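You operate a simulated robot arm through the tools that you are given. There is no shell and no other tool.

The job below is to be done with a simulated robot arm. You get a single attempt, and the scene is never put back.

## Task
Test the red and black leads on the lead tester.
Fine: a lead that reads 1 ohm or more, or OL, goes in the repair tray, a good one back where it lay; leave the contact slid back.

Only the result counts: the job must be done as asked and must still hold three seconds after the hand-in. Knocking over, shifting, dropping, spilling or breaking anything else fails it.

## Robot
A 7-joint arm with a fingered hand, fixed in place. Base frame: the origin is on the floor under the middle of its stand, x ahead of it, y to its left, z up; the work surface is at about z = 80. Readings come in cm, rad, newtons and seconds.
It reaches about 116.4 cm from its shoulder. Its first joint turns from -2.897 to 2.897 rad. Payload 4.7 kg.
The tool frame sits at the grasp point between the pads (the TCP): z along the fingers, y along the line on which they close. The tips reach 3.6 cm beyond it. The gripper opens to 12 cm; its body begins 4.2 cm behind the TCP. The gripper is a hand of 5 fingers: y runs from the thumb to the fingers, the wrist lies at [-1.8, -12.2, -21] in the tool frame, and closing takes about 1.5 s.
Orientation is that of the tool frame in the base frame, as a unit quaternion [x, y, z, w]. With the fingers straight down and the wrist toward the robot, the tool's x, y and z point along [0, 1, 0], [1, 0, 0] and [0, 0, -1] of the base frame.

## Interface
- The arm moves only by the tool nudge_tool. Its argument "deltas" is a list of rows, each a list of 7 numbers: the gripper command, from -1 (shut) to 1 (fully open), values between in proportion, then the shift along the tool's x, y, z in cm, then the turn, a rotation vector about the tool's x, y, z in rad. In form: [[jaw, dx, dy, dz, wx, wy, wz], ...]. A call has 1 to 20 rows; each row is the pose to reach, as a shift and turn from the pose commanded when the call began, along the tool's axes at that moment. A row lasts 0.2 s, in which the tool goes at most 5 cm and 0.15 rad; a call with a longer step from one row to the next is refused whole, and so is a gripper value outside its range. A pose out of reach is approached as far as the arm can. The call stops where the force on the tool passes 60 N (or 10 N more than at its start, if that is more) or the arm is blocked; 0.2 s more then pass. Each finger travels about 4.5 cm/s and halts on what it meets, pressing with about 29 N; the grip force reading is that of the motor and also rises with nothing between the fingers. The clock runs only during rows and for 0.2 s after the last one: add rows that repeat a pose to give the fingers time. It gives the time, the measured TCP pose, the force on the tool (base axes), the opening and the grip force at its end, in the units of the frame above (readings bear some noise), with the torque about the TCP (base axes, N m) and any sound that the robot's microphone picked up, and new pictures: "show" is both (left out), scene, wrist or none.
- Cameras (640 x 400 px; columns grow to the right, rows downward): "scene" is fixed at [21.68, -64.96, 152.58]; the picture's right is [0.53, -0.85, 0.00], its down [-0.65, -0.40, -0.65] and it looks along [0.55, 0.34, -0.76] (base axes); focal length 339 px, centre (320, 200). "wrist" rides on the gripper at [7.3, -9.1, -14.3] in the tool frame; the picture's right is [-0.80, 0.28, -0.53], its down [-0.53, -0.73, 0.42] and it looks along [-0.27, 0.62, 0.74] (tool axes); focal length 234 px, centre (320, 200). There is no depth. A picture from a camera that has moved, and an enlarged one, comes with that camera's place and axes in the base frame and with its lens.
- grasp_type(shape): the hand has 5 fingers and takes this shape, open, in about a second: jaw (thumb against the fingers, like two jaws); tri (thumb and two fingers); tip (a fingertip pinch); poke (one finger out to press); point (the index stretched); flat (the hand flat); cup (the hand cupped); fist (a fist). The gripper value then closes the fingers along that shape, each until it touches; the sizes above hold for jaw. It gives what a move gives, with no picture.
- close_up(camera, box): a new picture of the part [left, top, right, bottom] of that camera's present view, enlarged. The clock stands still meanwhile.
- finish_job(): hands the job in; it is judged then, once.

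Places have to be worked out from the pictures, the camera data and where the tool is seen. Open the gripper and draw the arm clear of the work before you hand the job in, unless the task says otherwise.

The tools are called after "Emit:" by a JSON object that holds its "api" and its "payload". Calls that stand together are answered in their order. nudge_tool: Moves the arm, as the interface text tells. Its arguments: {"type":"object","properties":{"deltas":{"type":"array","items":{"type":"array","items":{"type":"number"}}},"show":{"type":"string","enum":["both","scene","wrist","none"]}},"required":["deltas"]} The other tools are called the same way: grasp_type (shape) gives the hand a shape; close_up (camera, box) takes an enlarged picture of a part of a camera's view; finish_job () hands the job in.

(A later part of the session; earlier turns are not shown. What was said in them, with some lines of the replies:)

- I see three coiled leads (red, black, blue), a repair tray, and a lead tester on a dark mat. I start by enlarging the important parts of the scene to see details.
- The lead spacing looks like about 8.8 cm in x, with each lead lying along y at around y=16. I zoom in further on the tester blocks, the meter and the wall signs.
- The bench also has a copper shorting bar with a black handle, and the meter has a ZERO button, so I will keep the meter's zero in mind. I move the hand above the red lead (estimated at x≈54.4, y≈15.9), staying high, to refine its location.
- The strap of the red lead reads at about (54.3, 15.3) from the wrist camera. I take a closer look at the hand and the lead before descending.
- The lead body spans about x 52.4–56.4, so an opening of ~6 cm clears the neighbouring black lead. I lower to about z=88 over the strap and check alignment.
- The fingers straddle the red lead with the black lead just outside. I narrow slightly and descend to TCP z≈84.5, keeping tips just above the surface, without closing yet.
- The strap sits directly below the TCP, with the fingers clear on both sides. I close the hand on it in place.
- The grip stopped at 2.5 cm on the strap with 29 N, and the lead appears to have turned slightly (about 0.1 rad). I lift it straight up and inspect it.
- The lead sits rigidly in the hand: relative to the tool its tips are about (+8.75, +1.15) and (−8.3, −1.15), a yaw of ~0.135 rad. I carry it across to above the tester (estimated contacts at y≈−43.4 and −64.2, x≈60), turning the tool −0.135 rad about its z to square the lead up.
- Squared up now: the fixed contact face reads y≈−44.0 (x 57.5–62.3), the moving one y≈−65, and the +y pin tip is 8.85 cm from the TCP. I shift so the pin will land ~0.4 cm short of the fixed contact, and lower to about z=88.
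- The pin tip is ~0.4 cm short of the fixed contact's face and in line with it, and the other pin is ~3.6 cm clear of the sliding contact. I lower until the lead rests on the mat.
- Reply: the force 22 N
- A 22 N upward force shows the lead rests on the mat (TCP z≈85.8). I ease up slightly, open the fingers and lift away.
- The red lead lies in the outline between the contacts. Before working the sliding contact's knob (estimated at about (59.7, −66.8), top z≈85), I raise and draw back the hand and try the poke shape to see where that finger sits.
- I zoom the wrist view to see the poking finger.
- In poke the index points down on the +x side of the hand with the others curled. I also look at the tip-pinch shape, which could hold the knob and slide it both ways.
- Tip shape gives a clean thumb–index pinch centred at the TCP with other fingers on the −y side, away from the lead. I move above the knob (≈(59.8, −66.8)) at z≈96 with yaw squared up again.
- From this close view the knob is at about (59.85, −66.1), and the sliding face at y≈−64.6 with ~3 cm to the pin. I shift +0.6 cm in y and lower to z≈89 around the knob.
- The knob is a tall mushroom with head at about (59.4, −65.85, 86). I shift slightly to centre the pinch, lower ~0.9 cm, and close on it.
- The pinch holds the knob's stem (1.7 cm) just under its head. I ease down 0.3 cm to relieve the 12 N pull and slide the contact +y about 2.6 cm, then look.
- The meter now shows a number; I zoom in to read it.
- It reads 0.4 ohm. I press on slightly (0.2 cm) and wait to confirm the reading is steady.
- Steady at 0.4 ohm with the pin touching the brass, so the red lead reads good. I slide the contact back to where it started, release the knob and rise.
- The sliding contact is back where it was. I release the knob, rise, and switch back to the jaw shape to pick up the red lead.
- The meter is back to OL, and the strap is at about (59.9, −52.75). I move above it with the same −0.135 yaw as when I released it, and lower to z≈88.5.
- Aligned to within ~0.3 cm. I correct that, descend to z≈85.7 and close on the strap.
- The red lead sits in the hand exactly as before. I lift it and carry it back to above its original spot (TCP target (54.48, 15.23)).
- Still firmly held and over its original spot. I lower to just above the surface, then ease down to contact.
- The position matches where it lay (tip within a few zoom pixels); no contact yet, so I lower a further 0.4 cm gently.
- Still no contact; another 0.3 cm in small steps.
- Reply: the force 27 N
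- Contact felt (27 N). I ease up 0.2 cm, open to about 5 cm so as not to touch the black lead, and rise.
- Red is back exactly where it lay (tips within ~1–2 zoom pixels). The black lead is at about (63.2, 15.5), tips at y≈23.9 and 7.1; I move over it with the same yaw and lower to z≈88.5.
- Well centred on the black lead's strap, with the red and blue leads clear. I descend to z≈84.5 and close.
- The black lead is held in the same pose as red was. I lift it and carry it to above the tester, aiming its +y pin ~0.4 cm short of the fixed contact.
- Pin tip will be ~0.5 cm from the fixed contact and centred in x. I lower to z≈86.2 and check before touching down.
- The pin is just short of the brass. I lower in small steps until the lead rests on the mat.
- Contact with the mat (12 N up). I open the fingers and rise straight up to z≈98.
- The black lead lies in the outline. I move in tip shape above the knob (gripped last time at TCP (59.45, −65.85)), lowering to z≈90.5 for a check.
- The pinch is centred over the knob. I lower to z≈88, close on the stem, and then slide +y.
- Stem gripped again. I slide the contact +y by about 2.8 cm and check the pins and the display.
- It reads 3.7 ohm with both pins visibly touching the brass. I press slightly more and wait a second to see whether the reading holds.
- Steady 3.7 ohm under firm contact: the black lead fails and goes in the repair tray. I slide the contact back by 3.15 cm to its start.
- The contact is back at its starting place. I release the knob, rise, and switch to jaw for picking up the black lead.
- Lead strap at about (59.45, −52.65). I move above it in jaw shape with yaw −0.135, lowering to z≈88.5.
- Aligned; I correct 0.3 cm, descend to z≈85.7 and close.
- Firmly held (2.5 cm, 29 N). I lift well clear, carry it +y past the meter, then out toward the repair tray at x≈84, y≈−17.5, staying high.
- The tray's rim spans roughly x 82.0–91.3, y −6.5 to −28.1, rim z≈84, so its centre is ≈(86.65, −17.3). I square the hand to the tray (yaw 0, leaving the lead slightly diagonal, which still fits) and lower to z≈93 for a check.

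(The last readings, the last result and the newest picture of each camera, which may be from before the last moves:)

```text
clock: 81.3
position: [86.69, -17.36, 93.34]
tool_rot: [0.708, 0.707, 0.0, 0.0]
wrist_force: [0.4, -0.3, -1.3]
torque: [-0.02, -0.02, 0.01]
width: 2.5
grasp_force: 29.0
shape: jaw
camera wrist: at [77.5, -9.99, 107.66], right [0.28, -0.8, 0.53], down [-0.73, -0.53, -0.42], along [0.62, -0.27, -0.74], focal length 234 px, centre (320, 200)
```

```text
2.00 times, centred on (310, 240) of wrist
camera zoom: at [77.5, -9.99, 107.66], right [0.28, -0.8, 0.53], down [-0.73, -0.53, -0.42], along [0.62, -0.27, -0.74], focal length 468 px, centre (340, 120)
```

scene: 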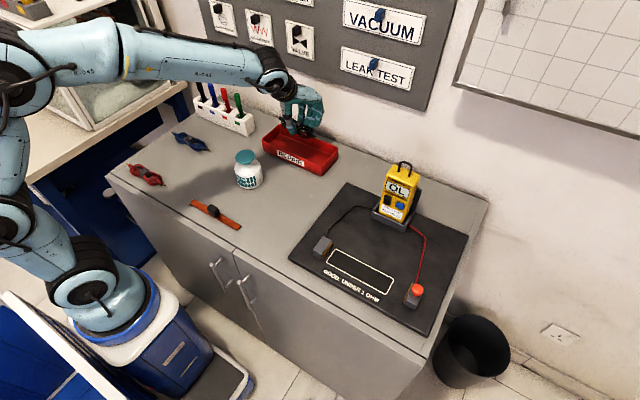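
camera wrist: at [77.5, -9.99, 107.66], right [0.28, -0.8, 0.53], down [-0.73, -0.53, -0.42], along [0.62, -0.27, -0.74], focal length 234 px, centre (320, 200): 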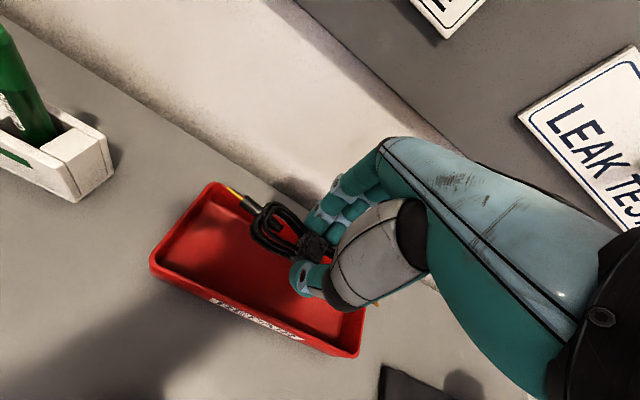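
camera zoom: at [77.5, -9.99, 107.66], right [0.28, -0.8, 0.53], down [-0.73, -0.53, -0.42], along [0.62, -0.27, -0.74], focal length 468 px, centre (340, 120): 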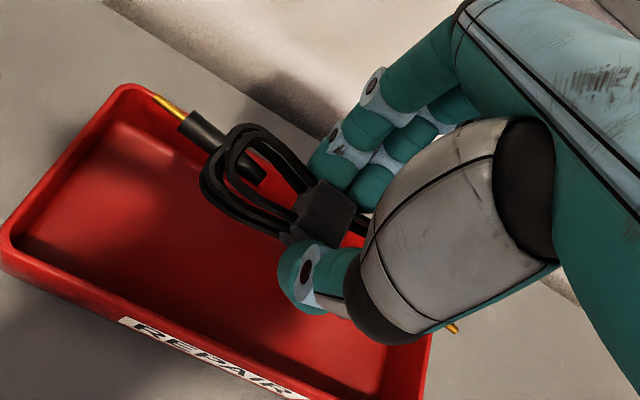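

The hand and thumb flare outward above the tips, so I can only dip the tips a little below the rim before opening. I lower centrally to z≈87, which puts the lead well inside the tray about 1.5–2 cm above its floor, and check clearance.

Emit:
{"api": "nudge_tool", "payload": {"deltas": [[-1, 0, 0.1, 2, 0, 0, 0], [-1, 0, 0.1, 4, 0, 0, 0], [-1, 0, 0.1, 5.5, 0, 0, 0], [-1, 0, 0.1, 6.3, 0, 0, 0], [-1, 0, 0.1, 6.3, 0, 0, 0]], "show": "both"}}

Emit:
{"api": "close_up", "payload": {"camera": "scene", "box": [240, 90, 350, 190]}}

Emit:
{"api": "close_up", "payload": {"camera": "wrist", "box": [190, 140, 430, 340]}}

```text
clock: 82.5
position: [86.81, -17.5, 87.02]
tool_rot: [0.707, 0.707, 0.0, 0.0]
wrist_force: [-0.3, 0.6, 0.1]
torque: [-0.03, -0.05, 0.03]
width: 2.47
grasp_force: 29.0
shape: jaw
camera wrist: at [77.73, -10.18, 101.35], right [0.28, -0.8, 0.53], down [-0.73, -0.53, -0.42], along [0.62, -0.27, -0.74], focal length 234 px, centre (320, 200)
```

scene: 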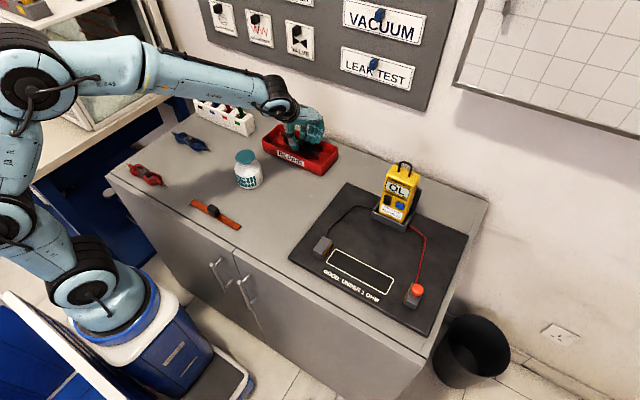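
wrist: 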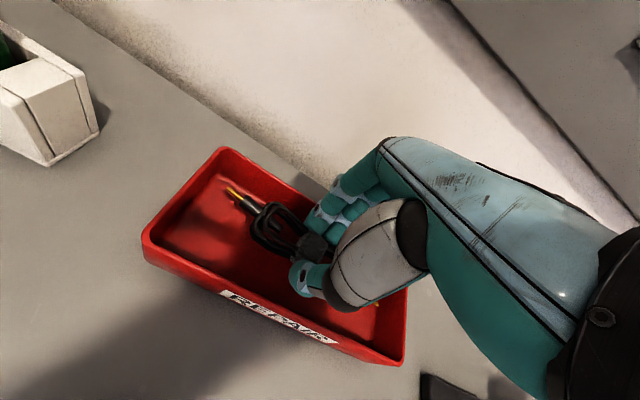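

```text
4.00 times, centred on (295, 140) of scene
camera zoom: at [21.68, -64.96, 152.58], right [0.53, -0.85, 0.0], down [-0.65, -0.4, -0.65], along [0.55, 0.34, -0.76], focal length 1357 px, centre (420, 440)
```

zoom: 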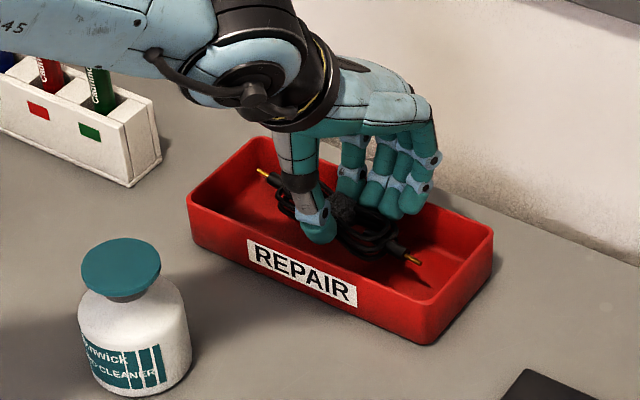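

```text
2.00 times, centred on (310, 240) of wrist
camera zoom: at [77.73, -10.18, 101.35], right [0.28, -0.8, 0.53], down [-0.73, -0.53, -0.42], along [0.62, -0.27, -0.74], focal length 468 px, centre (340, 120)
```

zoom: 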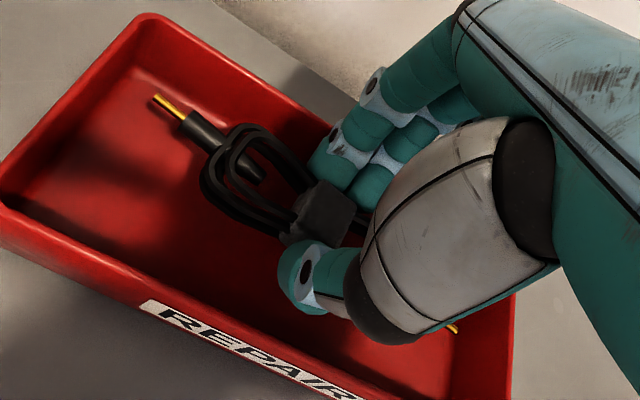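

There's more room on the thumb side than the finger side, so I shift −0.35 cm in x, lower another 0.5 cm, then open just enough to release and rise while opening more.

Emit:
{"api": "nudge_tool", "payload": {"deltas": [[-1, 0, -0.35, 0.2, 0, 0, 0], [-1, 0, -0.35, 0.5, 0, 0, 0], [-1, 0, -0.35, 0.5, 0, 0, 0], [-0.7, 0, -0.35, 0.5, 0, 0, 0], [-0.55, 0, -0.35, 0.5, 0, 0, 0], [-0.45, 0, -0.35, 0.5, 0, 0, 0], [-0.42, 0, -0.35, 0.5, 0, 0, 0], [-0.42, 0, -0.35, 0.5, 0, 0, 0]], "show": "both"}}

Emit:
{"api": "close_up", "payload": {"camera": "scene", "box": [240, 90, 350, 190]}}

Emit:
{"api": "close_up", "payload": {"camera": "wrist", "box": [190, 140, 430, 340]}}

```text
clock: 84.3
position: [86.61, -17.44, 86.31]
tool_rot: [0.708, 0.706, 0.0, 0.0]
wrist_force: [-7.4, -1.4, 3.0]
torque: [-0.09, -0.03, -0.16]
width: 3.32
grasp_force: 0.0
shape: jaw
camera wrist: at [77.41, -10.06, 100.7], right [0.28, -0.8, 0.53], down [-0.73, -0.53, -0.42], along [0.62, -0.27, -0.74], focal length 234 px, centre (320, 200)
```

scene: 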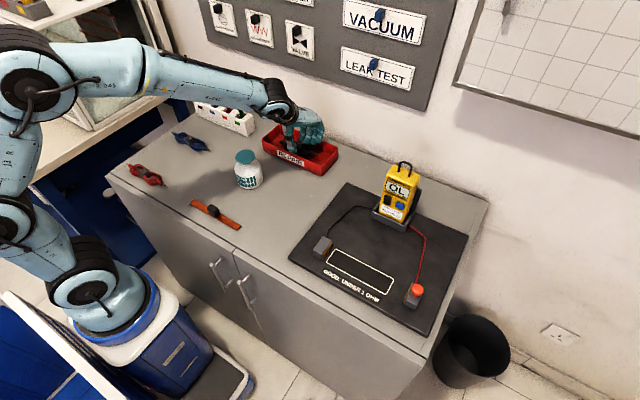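
wrist: 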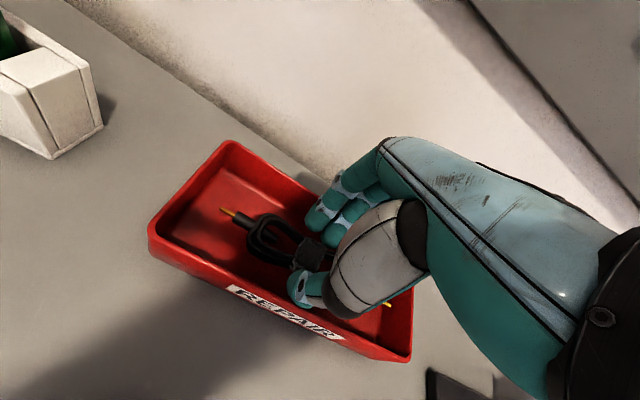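

```text
4.00 times, centred on (295, 140) of scene
camera zoom: at [21.68, -64.96, 152.58], right [0.53, -0.85, 0.0], down [-0.65, -0.4, -0.65], along [0.55, 0.34, -0.76], focal length 1357 px, centre (420, 440)
```

zoom: 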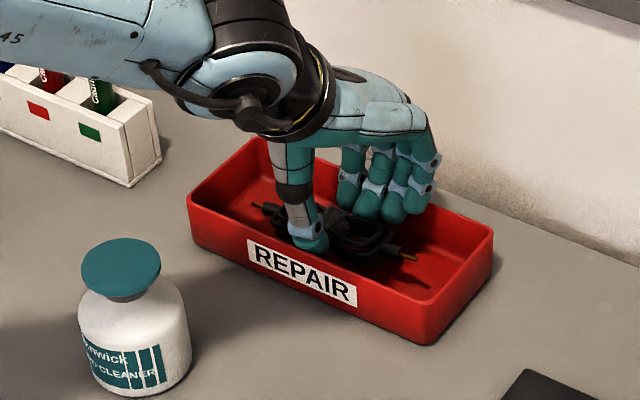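

```text
2.00 times, centred on (310, 240) of wrist
camera zoom: at [77.41, -10.06, 100.7], right [0.28, -0.8, 0.53], down [-0.73, -0.53, -0.42], along [0.62, -0.27, -0.74], focal length 468 px, centre (340, 120)
```

zoom: 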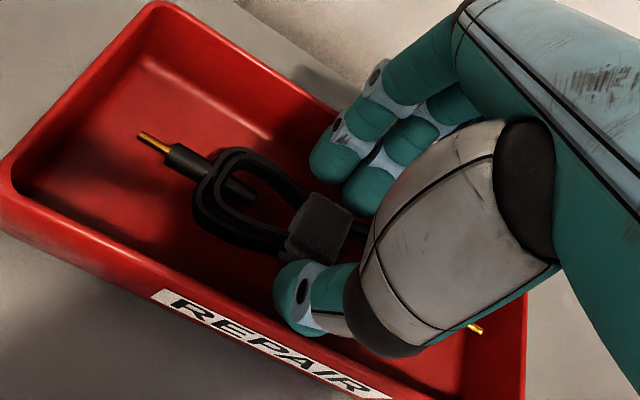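

The black lead has settled on the tray floor and the tray hasn't moved; a 7 N push suggests the fingers lean on the rear wall, so I ease back 0.3 cm while rising, then go straight up.

Emit:
{"api": "nudge_tool", "payload": {"deltas": [[-0.42, 0, -0.2, -0.4, 0, 0, 0], [-0.42, 0, -0.3, -1.0, 0, 0, 0], [-0.4, 0, -0.3, -2.0, 0, 0, 0], [-0.3, 0, -0.3, -4, 0, 0, 0], [-0.2, 0, -0.3, -7, 0, 0, 0], [-0.2, 0, -0.3, -11, 0, 0, 0], [-0.2, 0, -0.3, -15, 0, 0, 0], [-0.2, 0, -0.3, -15, 0, 0, 0]], "show": "both"}}

Emit:
{"api": "close_up", "payload": {"camera": "scene", "box": [240, 90, 350, 190]}}

Emit:
{"api": "close_up", "payload": {"camera": "wrist", "box": [140, 140, 380, 360]}}

```text
clock: 86.1
position: [86.5, -17.41, 101.58]
tool_rot: [0.708, 0.707, 0.0, 0.0]
wrist_force: [-0.4, 0.4, -0.9]
torque: [-0.01, -0.02, 0.0]
width: 4.75
grasp_force: 0.1
shape: jaw
camera wrist: at [77.36, -10.11, 115.88], right [0.28, -0.8, 0.53], down [-0.73, -0.53, -0.42], along [0.62, -0.27, -0.74], focal length 234 px, centre (320, 200)
```

scene: 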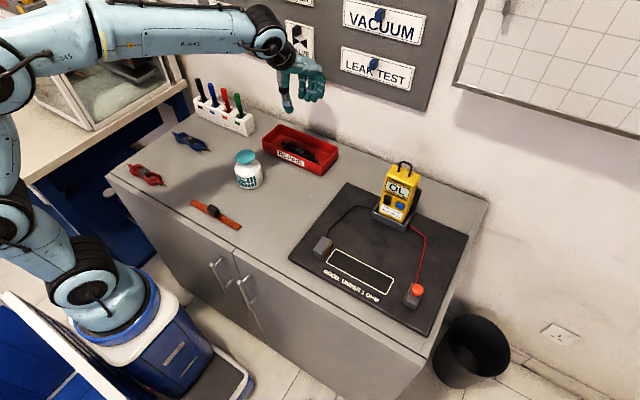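
wrist: 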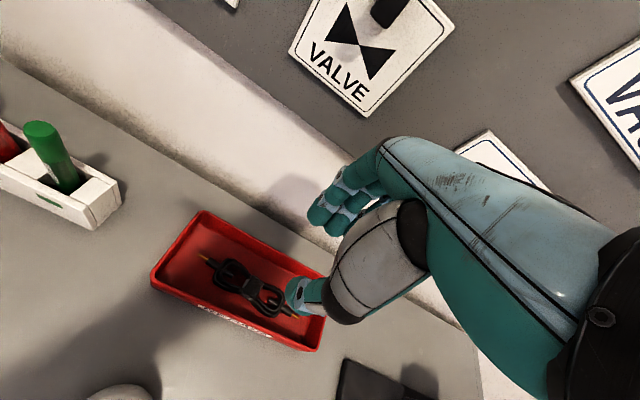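

```text
4.00 times, centred on (295, 140) of scene
camera zoom: at [21.68, -64.96, 152.58], right [0.53, -0.85, 0.0], down [-0.65, -0.4, -0.65], along [0.55, 0.34, -0.76], focal length 1357 px, centre (420, 440)
```

zoom: 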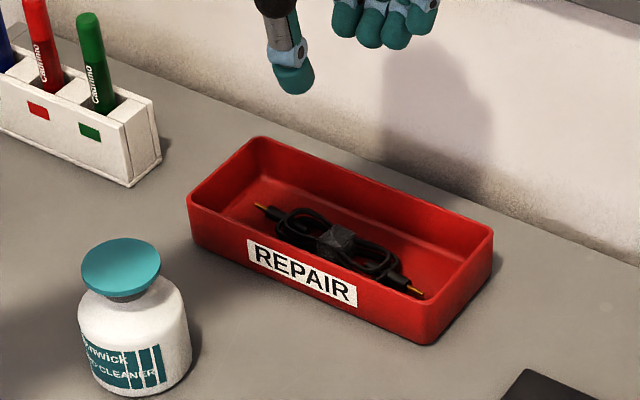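

```text
1.82 times, centred on (260, 250) of wrist
camera zoom: at [77.36, -10.11, 115.88], right [0.28, -0.8, 0.53], down [-0.73, -0.53, -0.42], along [0.62, -0.27, -0.74], focal length 426 px, centre (429, 109)
```

zoom: 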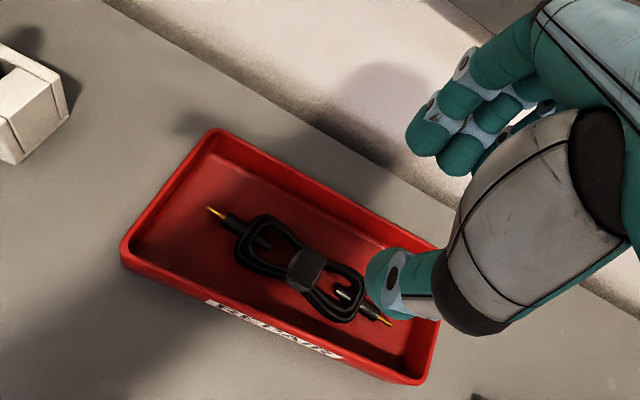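

Black lies flat in the repair tray, which hasn't shifted. I open the hand, withdraw the arm to near its starting pose, and check the whole scene.

Emit:
{"api": "nudge_tool", "payload": {"deltas": [[0, 0, -2, -2, 0, 0, 0], [0.2, 1, -6, -4, 0, 0, 0], [0.4, 3, -10, -5, 0, 0, 0], [0.6, 5, -14, -6, 0, 0, 0], [0.8, 7, -18, -6, 0, 0, 0], [1, 9, -22, -6, 0, 0, 0], [1, 11, -26, -6, 0, 0, 0], [1, 13, -30, -6, 0, 0, 0], [1, 15, -33, -6, 0, 0, 0], [1, 16.3, -34, -6, 0, 0, 0], [1, 16.3, -34, -6, 0, 0, 0]], "show": "both"}}

Emit:
{"api": "close_up", "payload": {"camera": "scene", "box": [390, 265, 450, 325]}}

Emit:
{"api": "close_up", "payload": {"camera": "scene", "box": [280, 150, 480, 340]}}

Emit:
{"api": "close_up", "payload": {"camera": "scene", "box": [110, 110, 260, 210]}}

Emit:
{"api": "close_up", "payload": {"camera": "scene", "box": [180, 110, 360, 240]}}

```text
clock: 88.5
position: [52.26, -0.98, 107.32]
tool_rot: [0.707, 0.707, 0.0, 0.0]
wrist_force: [-0.3, -0.6, 0.4]
torque: [-0.03, -0.01, 0.0]
width: 11.96
grasp_force: 0.1
shape: jaw
camera wrist: at [43.08, 6.21, 121.65], right [0.28, -0.8, 0.53], down [-0.73, -0.53, -0.42], along [0.62, -0.27, -0.74], focal length 234 px, centre (320, 200)
```

scene: 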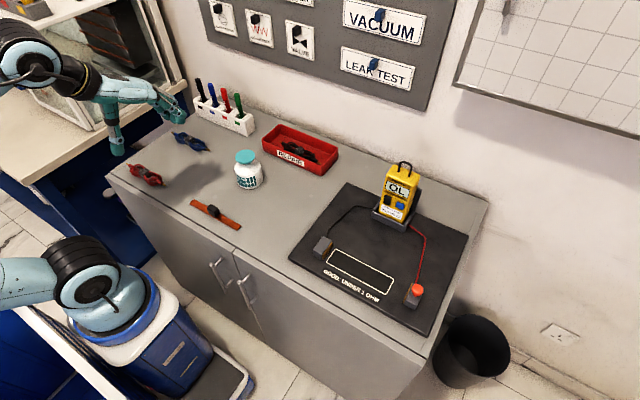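
wrist: 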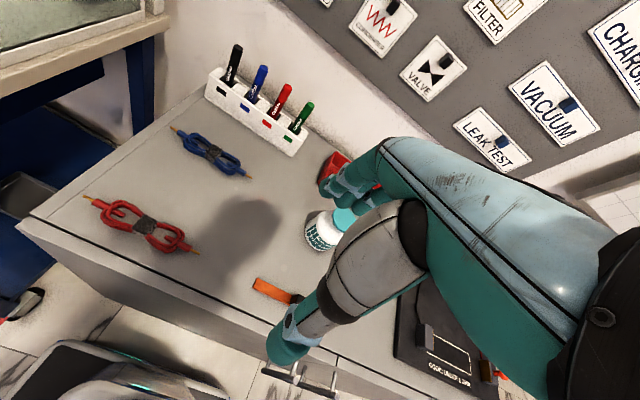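

```text
6.67 times, centred on (420, 295) of scene
camera zoom: at [21.68, -64.96, 152.58], right [0.53, -0.85, 0.0], down [-0.65, -0.4, -0.65], along [0.55, 0.34, -0.76], focal length 2261 px, centre (-347, -433)
```

zoom: 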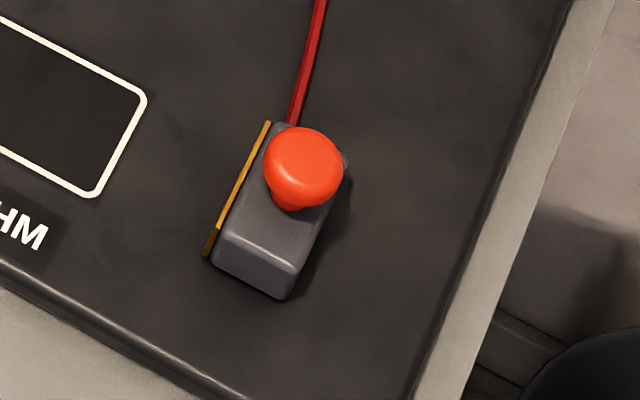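

```text
2.11 times, centred on (380, 245) of scene
camera zoom: at [21.68, -64.96, 152.58], right [0.53, -0.85, 0.0], down [-0.65, -0.4, -0.65], along [0.55, 0.34, -0.76], focal length 714 px, centre (194, 105)
```

zoom: 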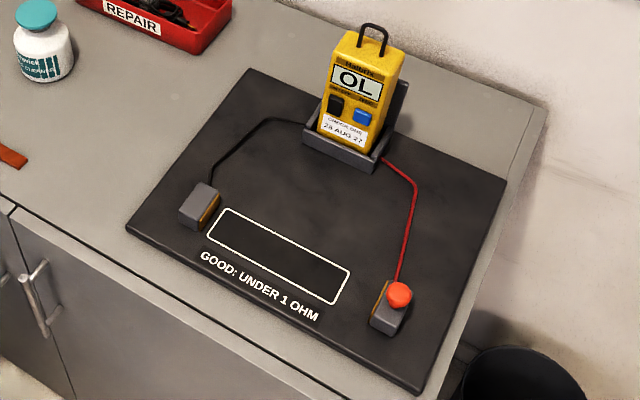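

```text
4.00 times, centred on (185, 160) of scene
camera zoom: at [21.68, -64.96, 152.58], right [0.53, -0.85, 0.0], down [-0.65, -0.4, -0.65], along [0.55, 0.34, -0.76], focal length 1357 px, centre (860, 360)
```

zoom: 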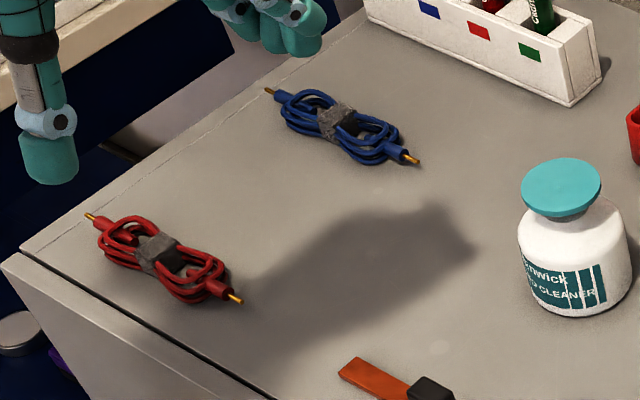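

```text
3.08 times, centred on (270, 175) of scene
camera zoom: at [21.68, -64.96, 152.58], right [0.53, -0.85, 0.0], down [-0.65, -0.4, -0.65], along [0.55, 0.34, -0.76], focal length 1044 px, centre (474, 277)
```

zoom: 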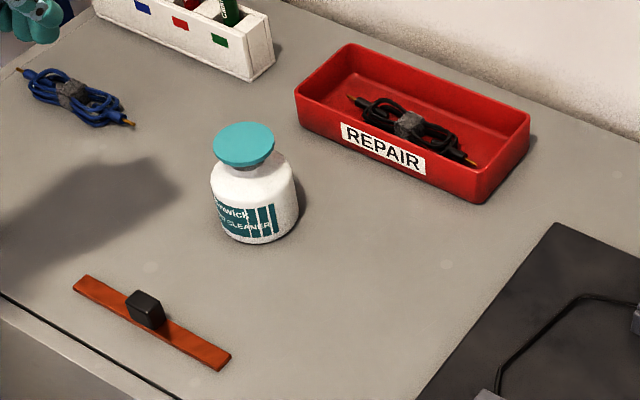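

Everything matches the starting picture: red is back in its place (it read 0.4 ohm), black is in the repair tray (3.7 ohm), the contact is slid back and the meter shows OL. The bar, bottle, tray and blue lead have not moved. The arm is clear and the hand is open, so I hand the job in.

Emit:
{"api": "finish_job", "payload": {}}

```text
The job is handed in.
```

I tested both leads on the tester and handed the job in.

| Lead | Reading | Result | Where it is now |
|---|---|---|---|
| Red | 0.4 ohm | Good | Back where it lay |
| Black | 3.7 ohm | Fails | Repair tray |

- **Readings:** I pressed the contact a little further each time, and neither reading changed. I did not check the meter's zero with the copper bar.
- **Black lead:** I let it fall about 1.5 cm into the tray, because the hand was too wide to reach the floor. It settled flat.
- **Tester:** the sliding contact is back where it started, and the meter shows OL again.
- **Rest of the bench:** in the final pictures the tray, bottle, copper bar and blue lead are where they were at the start.
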